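You operate a simulated robot arm through the tools that you are given. There is no shell and no other tool. Be economical: measure what you need, move in short steps, check, and stop when the job is done.

The job below is to be done with a simulated robot arm. You get a single attempt, and the scene is never put back.

TASK
Put one of the brake shoes from the top of the blending table on top of the yellow sample bobbin.

It is judged by the outcome, as a careful person would: the job done as asked, and still so three seconds after it is handed in. It fails if anything else is knocked over, pushed out of place, dropped, spilled or broken.

THE ROBOT
A 7-joint arm with a two-finger parallel gripper, fixed in place. Base frame: the origin is at the foot of the arm, x ahead of it, y to its left, z up; the work surface is at about z = 0. Lengths are in mm, angles in rad, forces in N, time in s.
With the tool pointing down near the work surface it reaches from about 240 to 620 mm from the base axis. Its first joint turns from -1.152 to 1.152 rad. Payload 2.6 kg.
Tool frame: the origin (TCP) lies between the finger pads and is the grasp point; the fingertips stand 30 mm ahead of it; z points along the fingers, y is the line along which they close. Largest opening 94 mm; finger width 28, thickness 10; the body of the gripper, 50 by 96 mm, starts 55 mm behind the TCP.
Orientation is that of the tool frame in the base frame, as [roll, pitch, yaw] about the fixed x, y, z axes, in that order (R = Rz(yaw) Ry(pitch) Rx(roll)). With the fingers straight down and closing along the base's y, the tool's x points along the base's -x, its y along +y and its z along -z.

THE INTERFACE
- The arm moves only by the tool servo_tool. Its argument "targets" is a list of rows, each a list of 4 numbers: the shift along the tool's x, y, z in mm, then the turn about the tool's z in rad. In form: [[tx, ty, tz, twist], ...]. A call has 1 to 12 rows; each row is the pose to reach, as a shift and turn from the pose commanded when the call began, along the tool's axes at that moment. "claw" is the opening, from 0 (shut) to 1 (fully open), set as the call begins (left out, the last holds). A row lasts 0.2 s, in which the tool goes at most 50 mm and 0.15 rad; a call with a longer step from one row to the next is refused whole, and so is a gripper value outside its range. A pose out of reach is approached as far as the arm can. The call stops where the force on the tool passes 40 N (or 10 N more than at its start, if that is more) or the arm is blocked; 0.2 s more then pass. Each finger travels about 72 mm/s and halts on what it meets, pressing with about 32 N; the grip force reading is that of the motor and also rises with nothing between the fingers. The clock runs only during rows and for 0.2 s after the last one: add rows that repeat a pose to give the fingers time. It gives the time, the measured TCP pose, the force on the tool (base axes), the opening and the grip force at its end, in the units of the frame above (readings bear some noise).
- Cameras (640 x 400 px; columns grow to the right, rows downward): "scene" is fixed at [48.4, 455.3, 548.7]; the picture's right is [-0.52, -0.85, 0.00], its down [-0.61, 0.37, -0.69] and it looks along [0.59, -0.36, -0.72] (base axes); focal length 336 px, centre (320, 200). "wrist" rides on the gripper at [-37, 0, -58] in the tool frame; the picture's right is [0.00, -1.00, 0.00], its down [0.97, 0.00, -0.24] and it looks along [0.24, 0.00, 0.97] (tool axes); focal length 218 px, centre (320, 200).
- capture(camera): a new picture of that camera. No time passes.
- measure_at(camera, pixels): for up to 12 pixels [column, row] of the newest picture of that camera ("zoom" is the newest enlarged one), the place [x, y, z] in the base frame of the surface seen there, good to about 2 mm. No time passes.
- inspect(camera, box): a new picture of the part [left, top, right, bottom] of that camera's present view, enlarged. No time passes.
- job_done(): hands the job in; it is judged then, once.

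Go step by step. Measure first, check grasps and placings, and put right what went wrong. The budget is 60 turns and 26 pictures, counting those below and the enlarged ones. Unless the task says otherwise, let go and move clear before handing in, and close with one line.

The tools are called after "Emit:" as a command line: name --pt "numbers of a row" for each row, then --argument value for the rest, lists and objects as JSON in quotes. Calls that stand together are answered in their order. servo_tool: Moves the arm, as the interface text tells. Its arguments: {"type":"object","properties":{"targets":{"type":"array","items":{"type":"array","items":{"type":"number"}}},"claw":{"type":"number"}},"required":["targets"]} The other tools are called the same way: capture (camera) takes a picture; measure_at (camera, pixels) gives the place of the surface under pixels of a picture; inspect (camera, box) takes an enlarged picture of a part of a camera's view; job_done () hands the job in.

At the start:

```text
clock: 0.0
position: [286.7, 202.5, 296.8]
tcp_rot: [3.141, 0.002, 3.14]
contact_force: [0.2, 0.1, -0.2]
finger_gap: 94.0
gripper_force: 0.1
```

scene: 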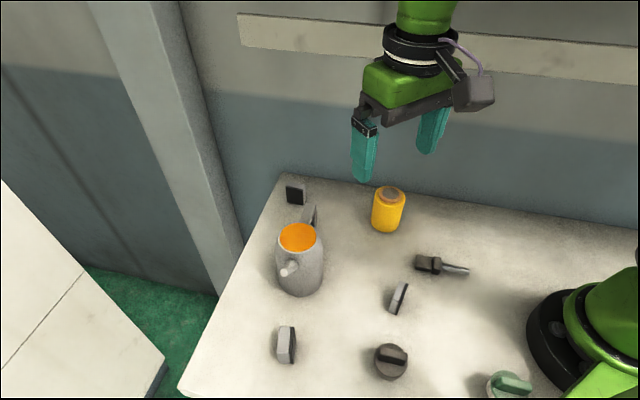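
wrist: 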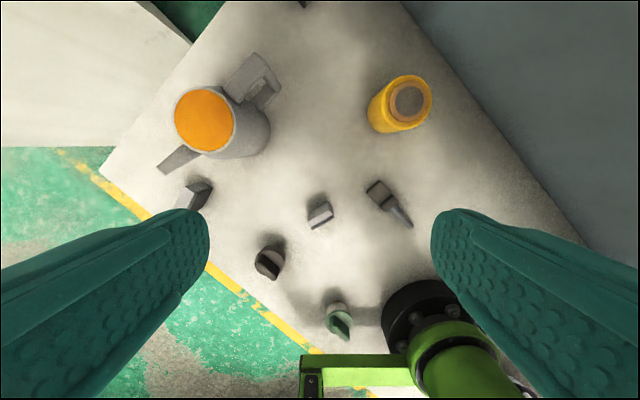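

The scene picture shows a yellow bobbin at about (388,209) and several grey/black blocks at (295,194), (309,215), (398,298) and (286,345) that could be brake shoes. I'll enlarge both areas before measuring.

Emit:
inspect --camera "scene" --box '[240, 240, 480, 390]'

Emit:
inspect --camera "scene" --box '[250, 160, 442, 280]'

```text
2.67 times, centred on (360, 315) of scene
```

zoom: 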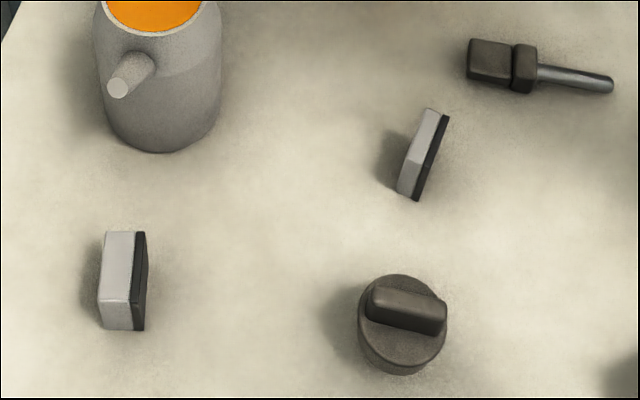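

```text
3.33 times, centred on (346, 220) of scene
```

zoom: 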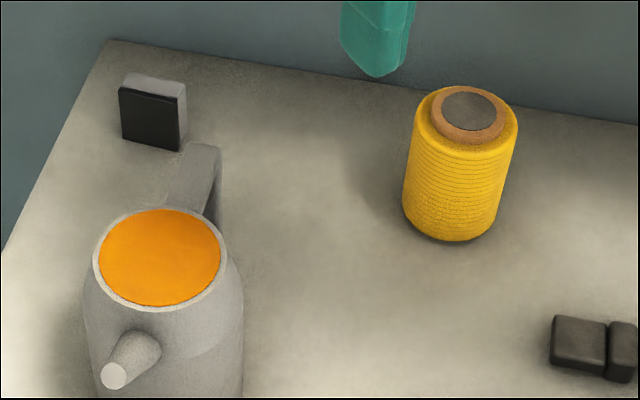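

The brake shoes stand on edge (grey plate with black lining). The one at scene (398,298) is the most open, so I'll measure it and the bobbin top.

Emit:
inspect --camera "scene" --box '[366, 270, 430, 310]'

Emit:
measure_at --camera "scene" --pixels '[[388, 190], [381, 191], [396, 192], [389, 186], [388, 197], [378, 196], [403, 196], [388, 231], [296, 186], [286, 332], [310, 207], [299, 237]]'

Emit:
inspect --camera "wrist" --box '[280, 170, 440, 270]'

```text
10.00 times, centred on (398, 290) of scene
```

zoom: 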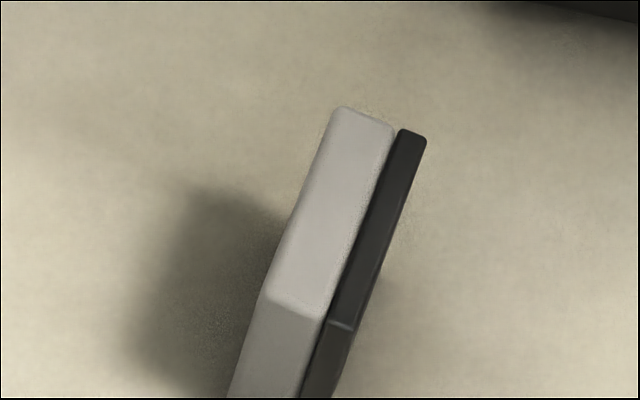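

```text
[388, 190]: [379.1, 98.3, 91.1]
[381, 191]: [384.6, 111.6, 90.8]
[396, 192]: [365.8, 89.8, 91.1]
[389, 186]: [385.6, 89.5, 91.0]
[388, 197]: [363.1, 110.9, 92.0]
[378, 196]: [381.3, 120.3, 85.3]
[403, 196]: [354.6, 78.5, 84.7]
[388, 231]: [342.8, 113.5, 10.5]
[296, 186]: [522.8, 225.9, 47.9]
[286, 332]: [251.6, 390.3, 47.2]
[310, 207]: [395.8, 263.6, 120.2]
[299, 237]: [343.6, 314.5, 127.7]
```

```text
4.00 times, centred on (360, 220) of wrist
```

zoom: 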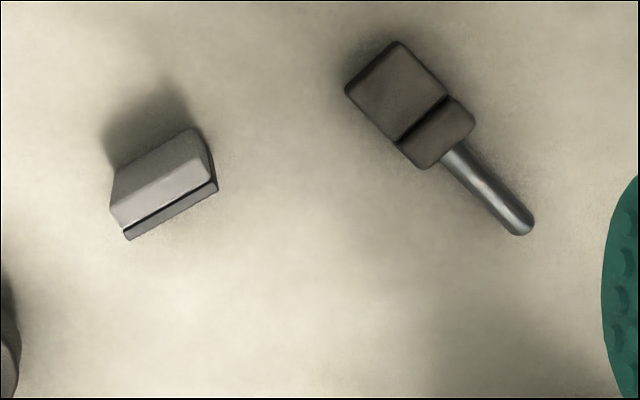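

The bobbin top is at z≈91, near (377,100). I'll measure the top-face corners of the chosen shoe, using scene pixels and the enlarged wrist picture.

Emit:
measure_at --camera "scene" --pixels '[[400.3, 282], [404.6, 283.2], [393.4, 299], [397.6, 300.4], [407.2, 284], [400, 302], [399, 291.5], [391, 310], [392, 189], [384, 187], [395, 187], [382, 196]]'

Emit:
measure_at --camera "zoom" --pixels '[[190, 133], [207, 177], [114, 207], [124, 226], [214, 188], [130, 237], [160, 180], [165, 205]]'

Emit:
measure_at --camera "wrist" --pixels '[[408, 80], [428, 100], [408, 122], [388, 100], [408, 100]]'

```text
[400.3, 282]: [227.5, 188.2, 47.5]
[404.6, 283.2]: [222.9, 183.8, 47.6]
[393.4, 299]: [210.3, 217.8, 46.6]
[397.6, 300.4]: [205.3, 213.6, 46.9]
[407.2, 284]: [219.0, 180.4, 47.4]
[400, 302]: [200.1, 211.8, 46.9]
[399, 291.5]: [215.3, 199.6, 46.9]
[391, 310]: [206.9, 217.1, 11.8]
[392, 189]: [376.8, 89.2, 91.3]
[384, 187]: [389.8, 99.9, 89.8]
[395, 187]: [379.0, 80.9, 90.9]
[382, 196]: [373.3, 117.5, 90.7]
```

```text
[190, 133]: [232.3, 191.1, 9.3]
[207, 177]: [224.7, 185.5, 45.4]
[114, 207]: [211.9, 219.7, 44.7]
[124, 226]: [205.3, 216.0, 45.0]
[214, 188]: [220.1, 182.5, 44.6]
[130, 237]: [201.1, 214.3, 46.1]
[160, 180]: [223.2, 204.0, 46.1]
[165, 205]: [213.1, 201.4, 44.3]
```

```text
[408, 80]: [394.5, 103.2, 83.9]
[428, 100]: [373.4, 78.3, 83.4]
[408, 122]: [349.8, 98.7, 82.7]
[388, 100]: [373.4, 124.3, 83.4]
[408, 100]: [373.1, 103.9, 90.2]
```

The shoe top is at z≈47, centred at (214,200), about 38 × 14 mm with its long axis at ~120°. The bobbin centre is about (373,101,91). I'll move above the shoe, turn by +1.042 so the fingers close across its thickness, and set the opening to half.

Emit:
servo_tool --pt "10.4 -0.4 21 0.148" --pt "20.8 -0.8 42 0.297" --pt "31.2 -1.2 63 0.446" --pt "41.6 -1.6 84 0.595" --pt "52 -2 105 0.744" --pt "62.4 -2.4 126 0.893" --pt "72.7 -2.8 147 1.042" --pt "72.7 -2.8 147 1.042" --claw 0.55

Emit:
capture --camera "wrist"

```text
clock: 1.8
position: [213.9, 200.3, 149.4]
tcp_rot: [3.141, 0.001, 2.099]
contact_force: [0.1, 0.0, -0.5]
finger_gap: 51.7
gripper_force: 0.0
```

```text
19 pictures are left
```

wrist: 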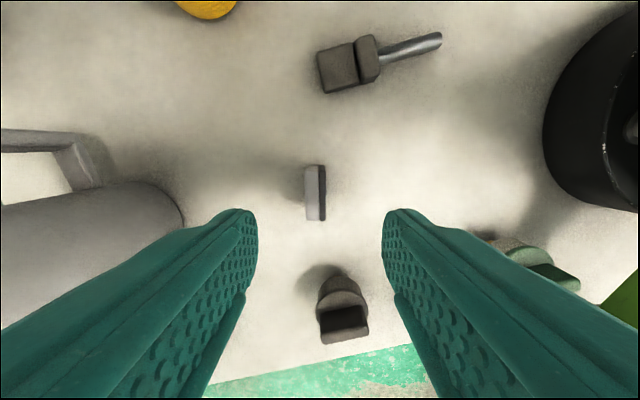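

The shoe at wrist (315,193) is aligned with the fingers. I'll check its centre and the nearby knob before going down.

Emit:
measure_at --camera "wrist" --pixels '[[315, 168], [310, 170], [309, 217], [323, 217], [322, 170], [315, 193], [342, 300], [342, 280], [345, 60]]'

```text
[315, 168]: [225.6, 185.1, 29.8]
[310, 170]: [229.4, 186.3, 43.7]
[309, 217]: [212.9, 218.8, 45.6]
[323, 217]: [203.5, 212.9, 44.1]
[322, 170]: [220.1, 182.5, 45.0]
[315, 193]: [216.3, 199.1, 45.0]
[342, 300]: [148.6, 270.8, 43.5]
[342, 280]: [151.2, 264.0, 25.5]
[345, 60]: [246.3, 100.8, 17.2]
```

The shoe centre reads about (216,200), within 2 mm of the tool, and the knob is well clear. I'll descend to z≈37 and then close.

Emit:
servo_tool --pt "0 1.5 30 0" --pt "0 1.5 60 0" --pt "0 1.5 85 0" --pt "0 1.5 100 0" --pt "0 1.5 112 0" --pt "0 1.5 112 0"

Emit:
servo_tool --pt "0 0 0 0" --pt "0 0 0 0" --pt "0 0 0 0" --pt "0 0 0 0" --claw 0

```text
clock: 3.2
position: [214.1, 200.0, 38.8]
tcp_rot: [3.14, 0.0, 2.098]
contact_force: [-0.1, 0.2, 0.1]
finger_gap: 51.6
gripper_force: 0.0
```

```text
clock: 4.2
position: [213.5, 201.3, 37.5]
tcp_rot: [3.141, -0.001, 2.1]
contact_force: [0.5, 0.4, 0.3]
finger_gap: 19.7
gripper_force: 32.0
```

The fingers stopped at 19.7 mm with 32 N, so the shoe is held. I'll lift to about z=190 and check the grip.

Emit:
servo_tool --pt "0 0 -10 0" --pt "0 0 -25 0" --pt "0 0 -50 0" --pt "0 0 -80 0" --pt "0 0 -110 0" --pt "0 0 -140 0" --pt "0 0 -155 0" --pt "0 0 -155 0"

Emit:
capture --camera "wrist"

Emit:
capture --camera "scene"

```text
clock: 6.0
position: [215.2, 200.4, 191.9]
tcp_rot: [3.141, 0.0, 2.103]
contact_force: [0.3, -1.0, -0.4]
finger_gap: 19.9
gripper_force: 31.5
```

```text
18 pictures are left
```

wrist: 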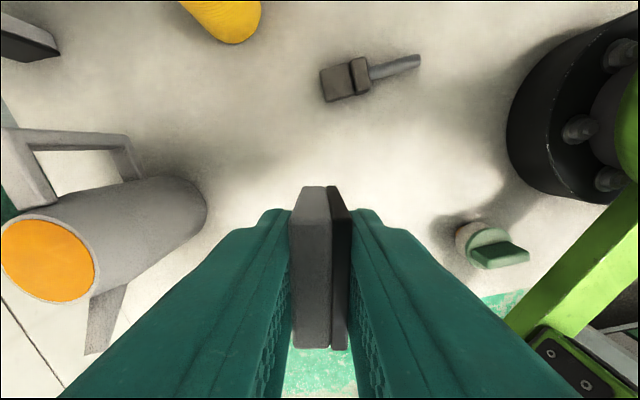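

```text
17 pictures are left
```

scene: 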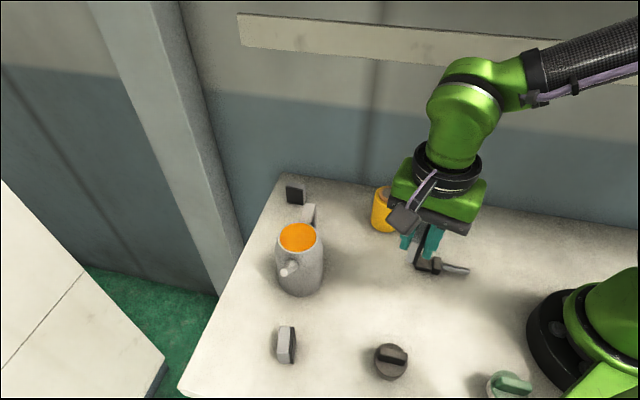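

The shoe is held straight between the fingers (wrist 318,265) and nothing else has moved. I'll carry it at z≈192 to above the bobbin.

Emit:
servo_tool --pt "-10 5.2 0 0" --pt "-30 15.7 0 0" --pt "-55 28.8 0 0" --pt "-80 41.8 0 0" --pt "-105 54.9 0 0" --pt "-130 68 0 0" --pt "-150 78.5 0 0" --pt "-161 84.2 0 0" --pt "-165.2 86.4 0 0" --pt "-165.2 86.4 0 0"

Emit:
capture --camera "scene"

Emit:
capture --camera "wrist"

```text
clock: 8.2
position: [348.4, 119.0, 192.0]
tcp_rot: [-3.129, -0.005, 2.162]
contact_force: [0.3, -0.6, -0.1]
finger_gap: 19.7
gripper_force: 32.3
```

```text
16 pictures are left
```

scene: 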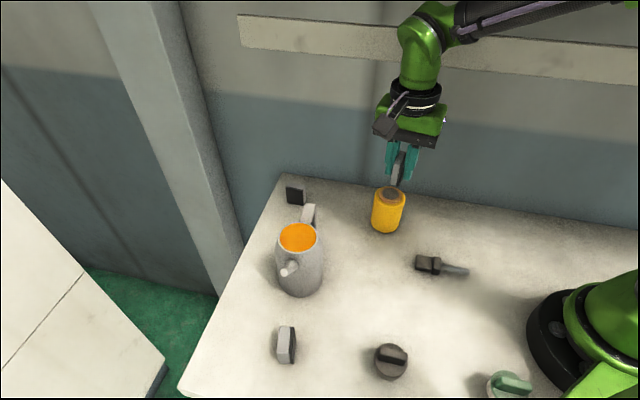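

```text
15 pictures are left
```

wrist: 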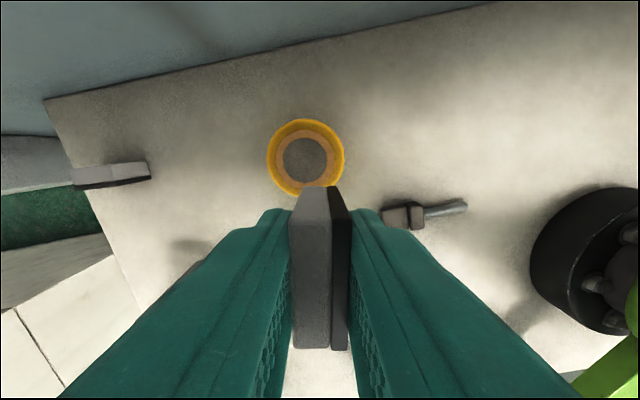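

The arm stopped short at (348,119) with its yaw pushed to 2.16, which looks like a wrist-joint limit. The bobbin top is round, so yaw doesn't matter there. I'll turn back by -0.55 to bring the target within reach.

Emit:
servo_tool --pt "0 0 0 -0.1" --pt "0 0 0 -0.2" --pt "0 0 0 -0.3" --pt "0 0 0 -0.4" --pt "0 0 0 -0.5" --pt "0 0 0 -0.55" --pt "0 0 0 -0.55" --pt "0 0 0 -0.55"

Emit:
capture --camera "wrist"

```text
clock: 10.0
position: [349.4, 121.0, 190.4]
tcp_rot: [-3.132, -0.014, 2.72]
contact_force: [0.5, -0.4, -0.9]
finger_gap: 19.7
gripper_force: 31.8
```

```text
14 pictures are left
```

wrist: 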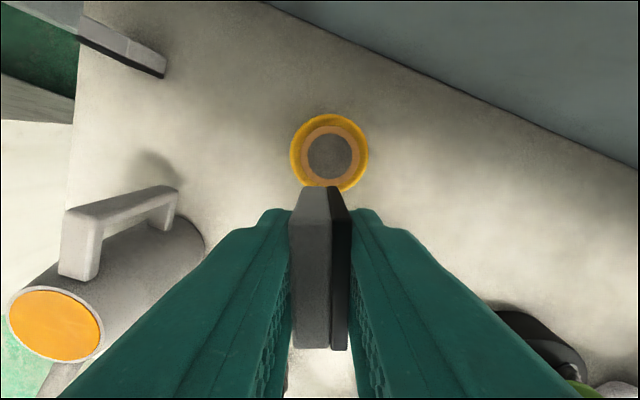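

The command was re-based at the reached pose, now with free yaw at 2.72. I'll move the remaining (+23.6, -19.5) to the bobbin centre.

Emit:
servo_tool --pt "-8 -2.2 0 0" --pt "-18 -5 0 0" --pt "-25 -7 0 0" --pt "-29.5 -8.1 0 0" --pt "-29.5 -8.1 0 0" --pt "-29.5 -8.1 0 0"

Emit:
capture --camera "wrist"

Emit:
inspect --camera "scene" --box '[324, 120, 452, 240]'

```text
clock: 11.4
position: [344.9, 127.4, 190.7]
tcp_rot: [-3.132, -0.038, 2.801]
contact_force: [0.2, 0.7, -0.6]
finger_gap: 19.8
gripper_force: 31.8
```

```text
13 pictures are left
```

wrist: 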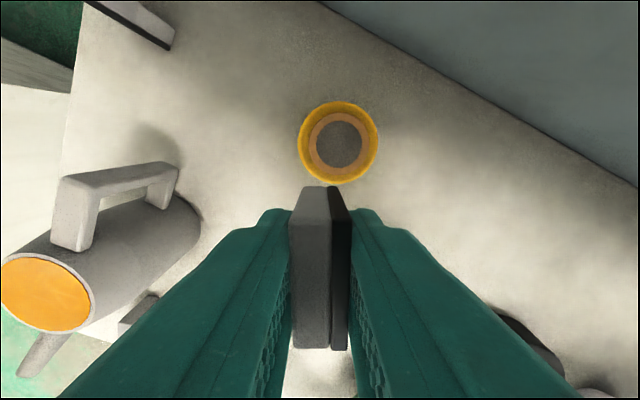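

```text
3.33 times, centred on (388, 180) of scene
```

zoom: 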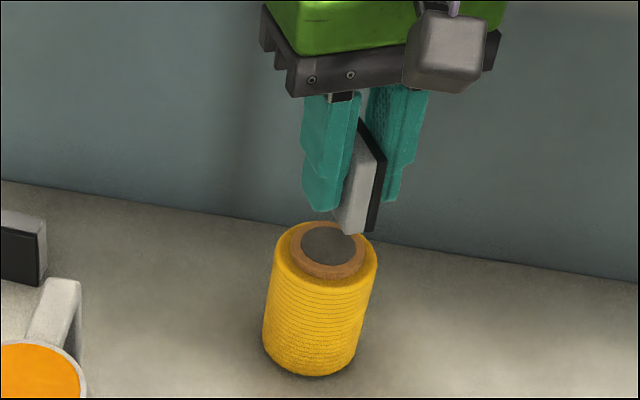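

The tool moved away from the target and its tilt grew, although I felt no force. Something further up the arm is limiting it. I'll look at the whole scene and measure the wall and ledge near the arm.

Emit:
capture --camera "scene"

Emit:
measure_at --camera "scene" --pixels '[[300, 30], [360, 40], [560, 58], [300, 120], [560, 150], [420, 30], [500, 20], [600, 10], [620, 230], [415, 100], [380, 130]]'

```text
11 pictures are left
```

scene: 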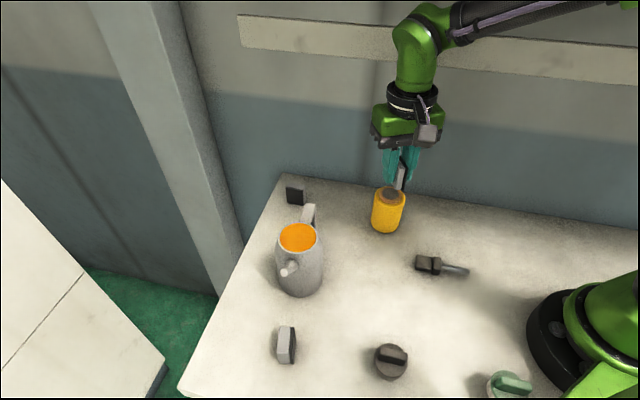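

```text
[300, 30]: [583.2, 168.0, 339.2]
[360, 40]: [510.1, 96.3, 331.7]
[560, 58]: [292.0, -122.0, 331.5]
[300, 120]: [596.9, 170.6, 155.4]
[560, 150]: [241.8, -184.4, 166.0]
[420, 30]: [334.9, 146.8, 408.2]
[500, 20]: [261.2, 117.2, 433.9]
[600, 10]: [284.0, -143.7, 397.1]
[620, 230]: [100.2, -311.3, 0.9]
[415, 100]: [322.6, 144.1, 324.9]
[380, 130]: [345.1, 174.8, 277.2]
```

Every stop error points along the wall normal (0.7,-0.7), so part of the hand or arm is probably held off by the wall or ledge. I'll back off first, undoing the overshoot to about 10 mm short, and then look closely at the arm.

Emit:
servo_tool --pt "15 4 0 0" --pt "35 10 0 0" --pt "55 16 0 0" --pt "75 22 0 0" --pt "95 20 0 0" --pt "95 20 0 0" --pt "95 20 0 0"

Emit:
inspect --camera "scene" --box '[340, 0, 580, 150]'

```text
clock: 13.0
position: [318.0, 143.5, 192.5]
tcp_rot: [-3.141, 0.0, 2.649]
contact_force: [0.3, -0.5, -0.3]
finger_gap: 19.8
gripper_force: 32.6
```

```text
2.67 times, centred on (460, 75) of scene
```

zoom: 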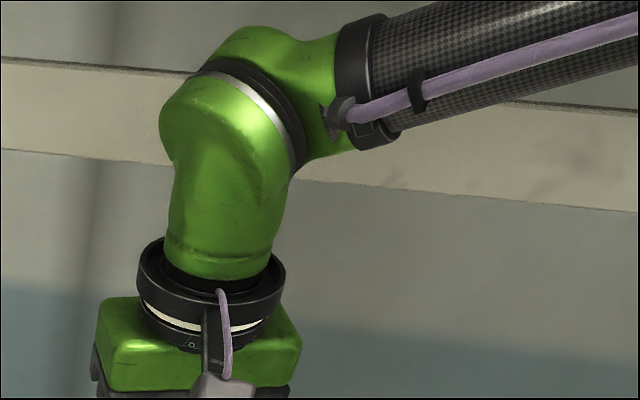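

Backing off restored the exact commanded pose, so the limit only acts near the bobbin. I'll measure the wrist, forearm and ledge to see what is close to the wall.

Emit:
measure_at --camera "zoom" --pixels '[[300, 60], [330, 150], [250, 35], [500, 60], [480, 125], [220, 100], [215, 230], [100, 70], [100, 150], [600, 180], [600, 120], [270, 275]]'

```text
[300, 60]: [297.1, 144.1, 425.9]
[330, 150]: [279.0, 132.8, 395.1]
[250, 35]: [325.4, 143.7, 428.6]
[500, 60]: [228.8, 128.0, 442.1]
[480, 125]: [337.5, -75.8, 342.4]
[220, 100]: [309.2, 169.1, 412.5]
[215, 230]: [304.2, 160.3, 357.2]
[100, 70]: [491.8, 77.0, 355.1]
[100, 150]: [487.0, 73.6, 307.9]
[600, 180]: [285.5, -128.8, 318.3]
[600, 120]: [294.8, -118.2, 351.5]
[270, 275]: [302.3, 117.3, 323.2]
```

The visible wrist parts look about 100 mm clear of the wall. I'll measure the forearm direction to find where the elbow is.

Emit:
measure_at --camera "zoom" --pixels '[[400, 40], [400, 110], [450, 40], [540, 30], [540, 80], [600, 20], [620, 60], [630, 15], [360, 70], [190, 290], [250, 380], [210, 385]]'

```text
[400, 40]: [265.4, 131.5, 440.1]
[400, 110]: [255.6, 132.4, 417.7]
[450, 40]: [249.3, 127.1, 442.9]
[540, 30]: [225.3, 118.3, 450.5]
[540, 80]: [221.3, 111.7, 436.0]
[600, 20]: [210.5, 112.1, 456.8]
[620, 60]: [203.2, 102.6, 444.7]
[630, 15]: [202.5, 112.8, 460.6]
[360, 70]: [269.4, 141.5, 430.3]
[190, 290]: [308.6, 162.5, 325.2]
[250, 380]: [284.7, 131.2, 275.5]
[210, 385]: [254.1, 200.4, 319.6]
```

The stop errors fit joint 1 plus extension being held off by something on the wall side, possibly out of view above z≈450. The upper wrist is lower when the tool is lower. I'll drop to z≈140, which keeps the shoe's bottom about 10 mm above the bobbin top, and approach in a careful step.

Emit:
servo_tool --pt "0 0 20 0" --pt "0 0 40 0" --pt "0 0 51 0" --pt "0 0 51 0"

Emit:
servo_tool --pt "-10 -2 0 0" --pt "-20 -4 0 0" --pt "-32 -6 0 0" --pt "-32 -6 0 0" --pt "-32 -6 0 0"

```text
clock: 14.0
position: [319.5, 142.7, 140.7]
tcp_rot: [3.141, 0.001, 2.649]
contact_force: [0.7, -0.7, -2.0]
finger_gap: 19.6
gripper_force: 32.1
```

```text
clock: 15.2
position: [346.5, 121.5, 140.9]
tcp_rot: [-3.141, 0.0, 2.651]
contact_force: [-0.6, 0.3, -1.8]
finger_gap: 19.7
gripper_force: 32.2
```

At this lower height the arm follows exactly, with no tilt or yaw error at (346,121). I'll continue to the bobbin centre.

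Emit:
servo_tool --pt "-10 -1.6 0 0" --pt "-20 -3.2 0 0" --pt "-28 -4.5 0 0" --pt "-33.5 -5.4 0 0" --pt "-33.5 -5.4 0 0" --pt "-33.5 -5.4 0 0"

Emit:
inspect --camera "scene" --box '[324, 120, 452, 240]'

Emit:
capture --camera "wrist"

```text
clock: 16.6
position: [371.2, 103.8, 141.2]
tcp_rot: [-3.139, -0.001, 2.656]
contact_force: [-0.1, -0.1, -1.0]
finger_gap: 20.0
gripper_force: 32.5
```

```text
3.33 times, centred on (388, 180) of scene
```

zoom: 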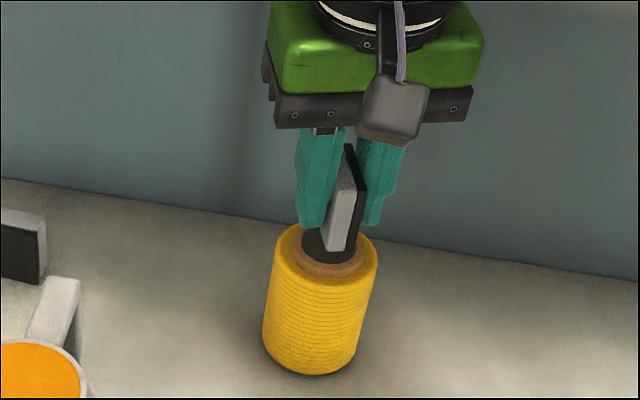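

```text
8 pictures are left
```

wrist: 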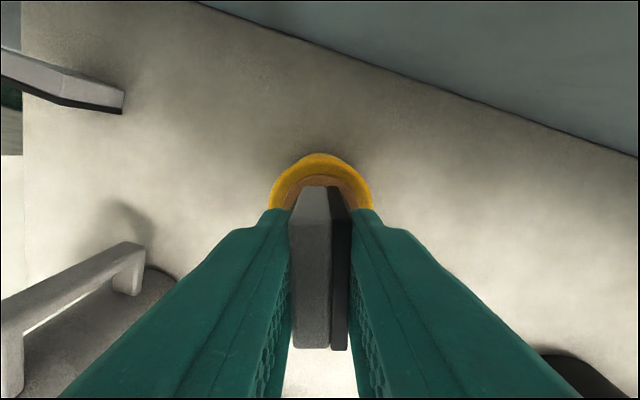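

The shoe is over the bobbin (wrist bobbin centre column ~321, shoe ~320) at (371,104). I'll lower 9 mm and read the force.

Emit:
servo_tool --pt "0 0 4 0" --pt "0 0 7 0" --pt "0 0 9 0" --pt "0 0 9 0"

Emit:
measure_at --camera "zoom" --pixels '[[336, 244], [350, 246], [340, 200], [320, 262], [315, 240]]'

```text
clock: 17.6
position: [371.6, 102.0, 133.2]
tcp_rot: [3.141, 0.0, 2.649]
contact_force: [-0.8, 0.1, -1.8]
finger_gap: 19.4
gripper_force: 32.3
```

```text
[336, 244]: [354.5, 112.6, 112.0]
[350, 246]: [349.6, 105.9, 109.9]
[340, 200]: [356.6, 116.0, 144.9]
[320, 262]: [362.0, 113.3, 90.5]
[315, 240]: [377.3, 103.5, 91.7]
```

There is no contact yet, and the shoe's bottom was at about z 104–108 before this step. I'll keep lowering in small steps.

Emit:
servo_tool --pt "0 0 1 0" --pt "0 0 2 0" --pt "0 0 3 0" --pt "0 0 4 0" --pt "0 0 4 0"

```text
clock: 18.8
position: [371.9, 103.4, 128.7]
tcp_rot: [3.141, 0.002, 2.65]
contact_force: [-0.4, 0.3, -1.4]
finger_gap: 19.5
gripper_force: 31.8
```

Emit:
servo_tool --pt "0 0 0.7 0" --pt "0 0 1.4 0" --pt "0 0 2 0" --pt "0 0 2 0"

Emit:
inspect --camera "scene" --box '[356, 170, 420, 210]'

```text
clock: 19.8
position: [373.6, 102.1, 127.9]
tcp_rot: [3.139, 0.0, 2.648]
contact_force: [-1.9, -1.6, 15.1]
finger_gap: 19.7
gripper_force: 32.2
```

```text
10.00 times, centred on (388, 190) of scene
```

zoom: 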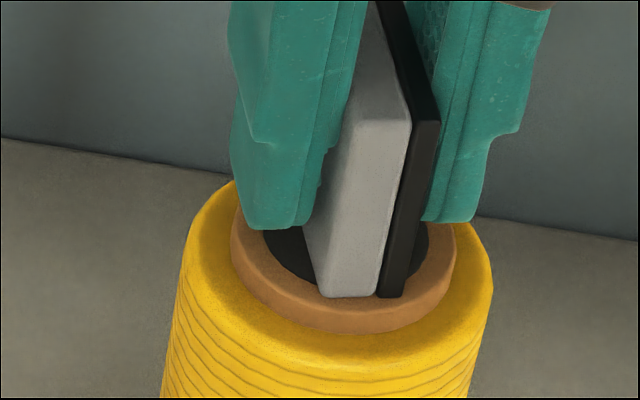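

The 15 N contact force and the picture show the shoe standing on the core ring. I'll ease up slightly and open. Then I'll withdraw horizontally along tool +x, because rising here would run into the hidden limit.

Emit:
servo_tool --pt "0 0 -0.7 0" --pt "0 0 -0.7 0"

Emit:
servo_tool --pt "0 0 0 0" --pt "0 0 0 0" --pt "0 0 0 0" --claw 0.65

Emit:
inspect --camera "scene" --box '[340, 140, 436, 200]'

```text
clock: 20.4
position: [372.5, 101.7, 126.5]
tcp_rot: [-3.141, -0.001, 2.65]
contact_force: [3.4, 1.9, 6.0]
finger_gap: 19.9
gripper_force: 31.6
```

```text
clock: 21.2
position: [372.3, 103.1, 127.8]
tcp_rot: [3.142, 0.0, 2.651]
contact_force: [-0.2, -0.1, -0.3]
finger_gap: 61.0
gripper_force: 0.1
```

```text
6.67 times, centred on (388, 170) of scene
```

zoom: 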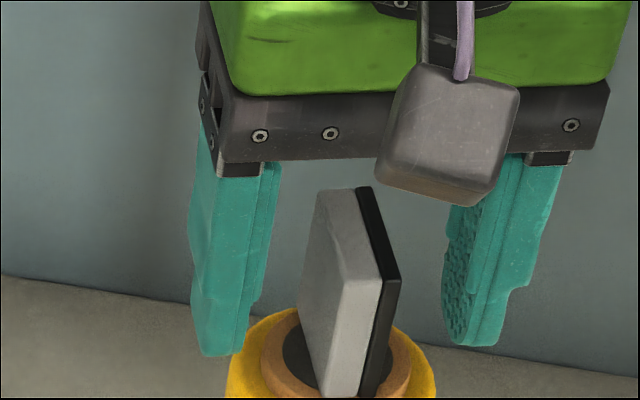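

The shoe stands alone with the fingers clear on both sides. I'll slide out along tool +x, then rise.

Emit:
servo_tool --pt "8 0 0 0" --pt "18 0 0 0" --pt "30 0 0 0" --pt "45 0 0 0" --pt "60 0 0 0" --pt "75 0 0 0" --pt "90 0 0 0" --pt "100 0 -15 0" --pt "105 0 -35 0" --pt "105 0 -55 0" --pt "105 0 -55 0"

Emit:
capture --camera "scene"

Emit:
inspect --camera "scene" --box '[324, 140, 452, 240]'

```text
clock: 23.6
position: [279.9, 153.5, 181.2]
tcp_rot: [-3.141, 0.0, 2.651]
contact_force: [0.8, -0.6, -0.5]
finger_gap: 61.2
gripper_force: 0.1
```

```text
5 pictures are left
```

scene: 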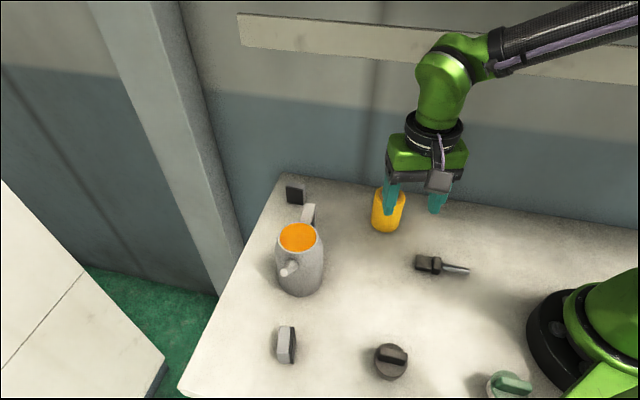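

```text
4.00 times, centred on (388, 190) of scene
```

zoom: 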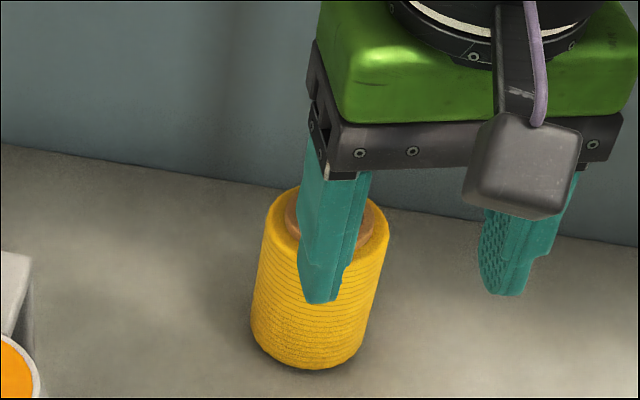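

The fingers hide the bobbin top in the scene view, so I'll check it with the wrist camera.

Emit:
capture --camera "wrist"

```text
3 pictures are left
```

wrist: 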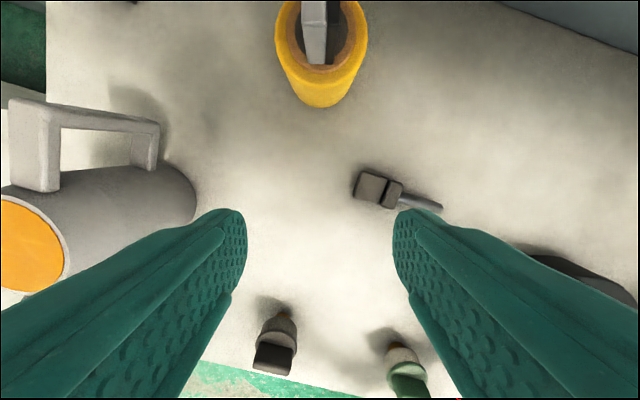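

The wrist view shows the shoe standing on the bobbin at (318,30), with the gripper clear and everything else in its place. I'll hand in.

Emit:
job_done

```text
The job is handed in.
```

One brake shoe is standing upright on its edge on top of the yellow sample bobbin, the gripper is clear of it, and nothing else was disturbed.
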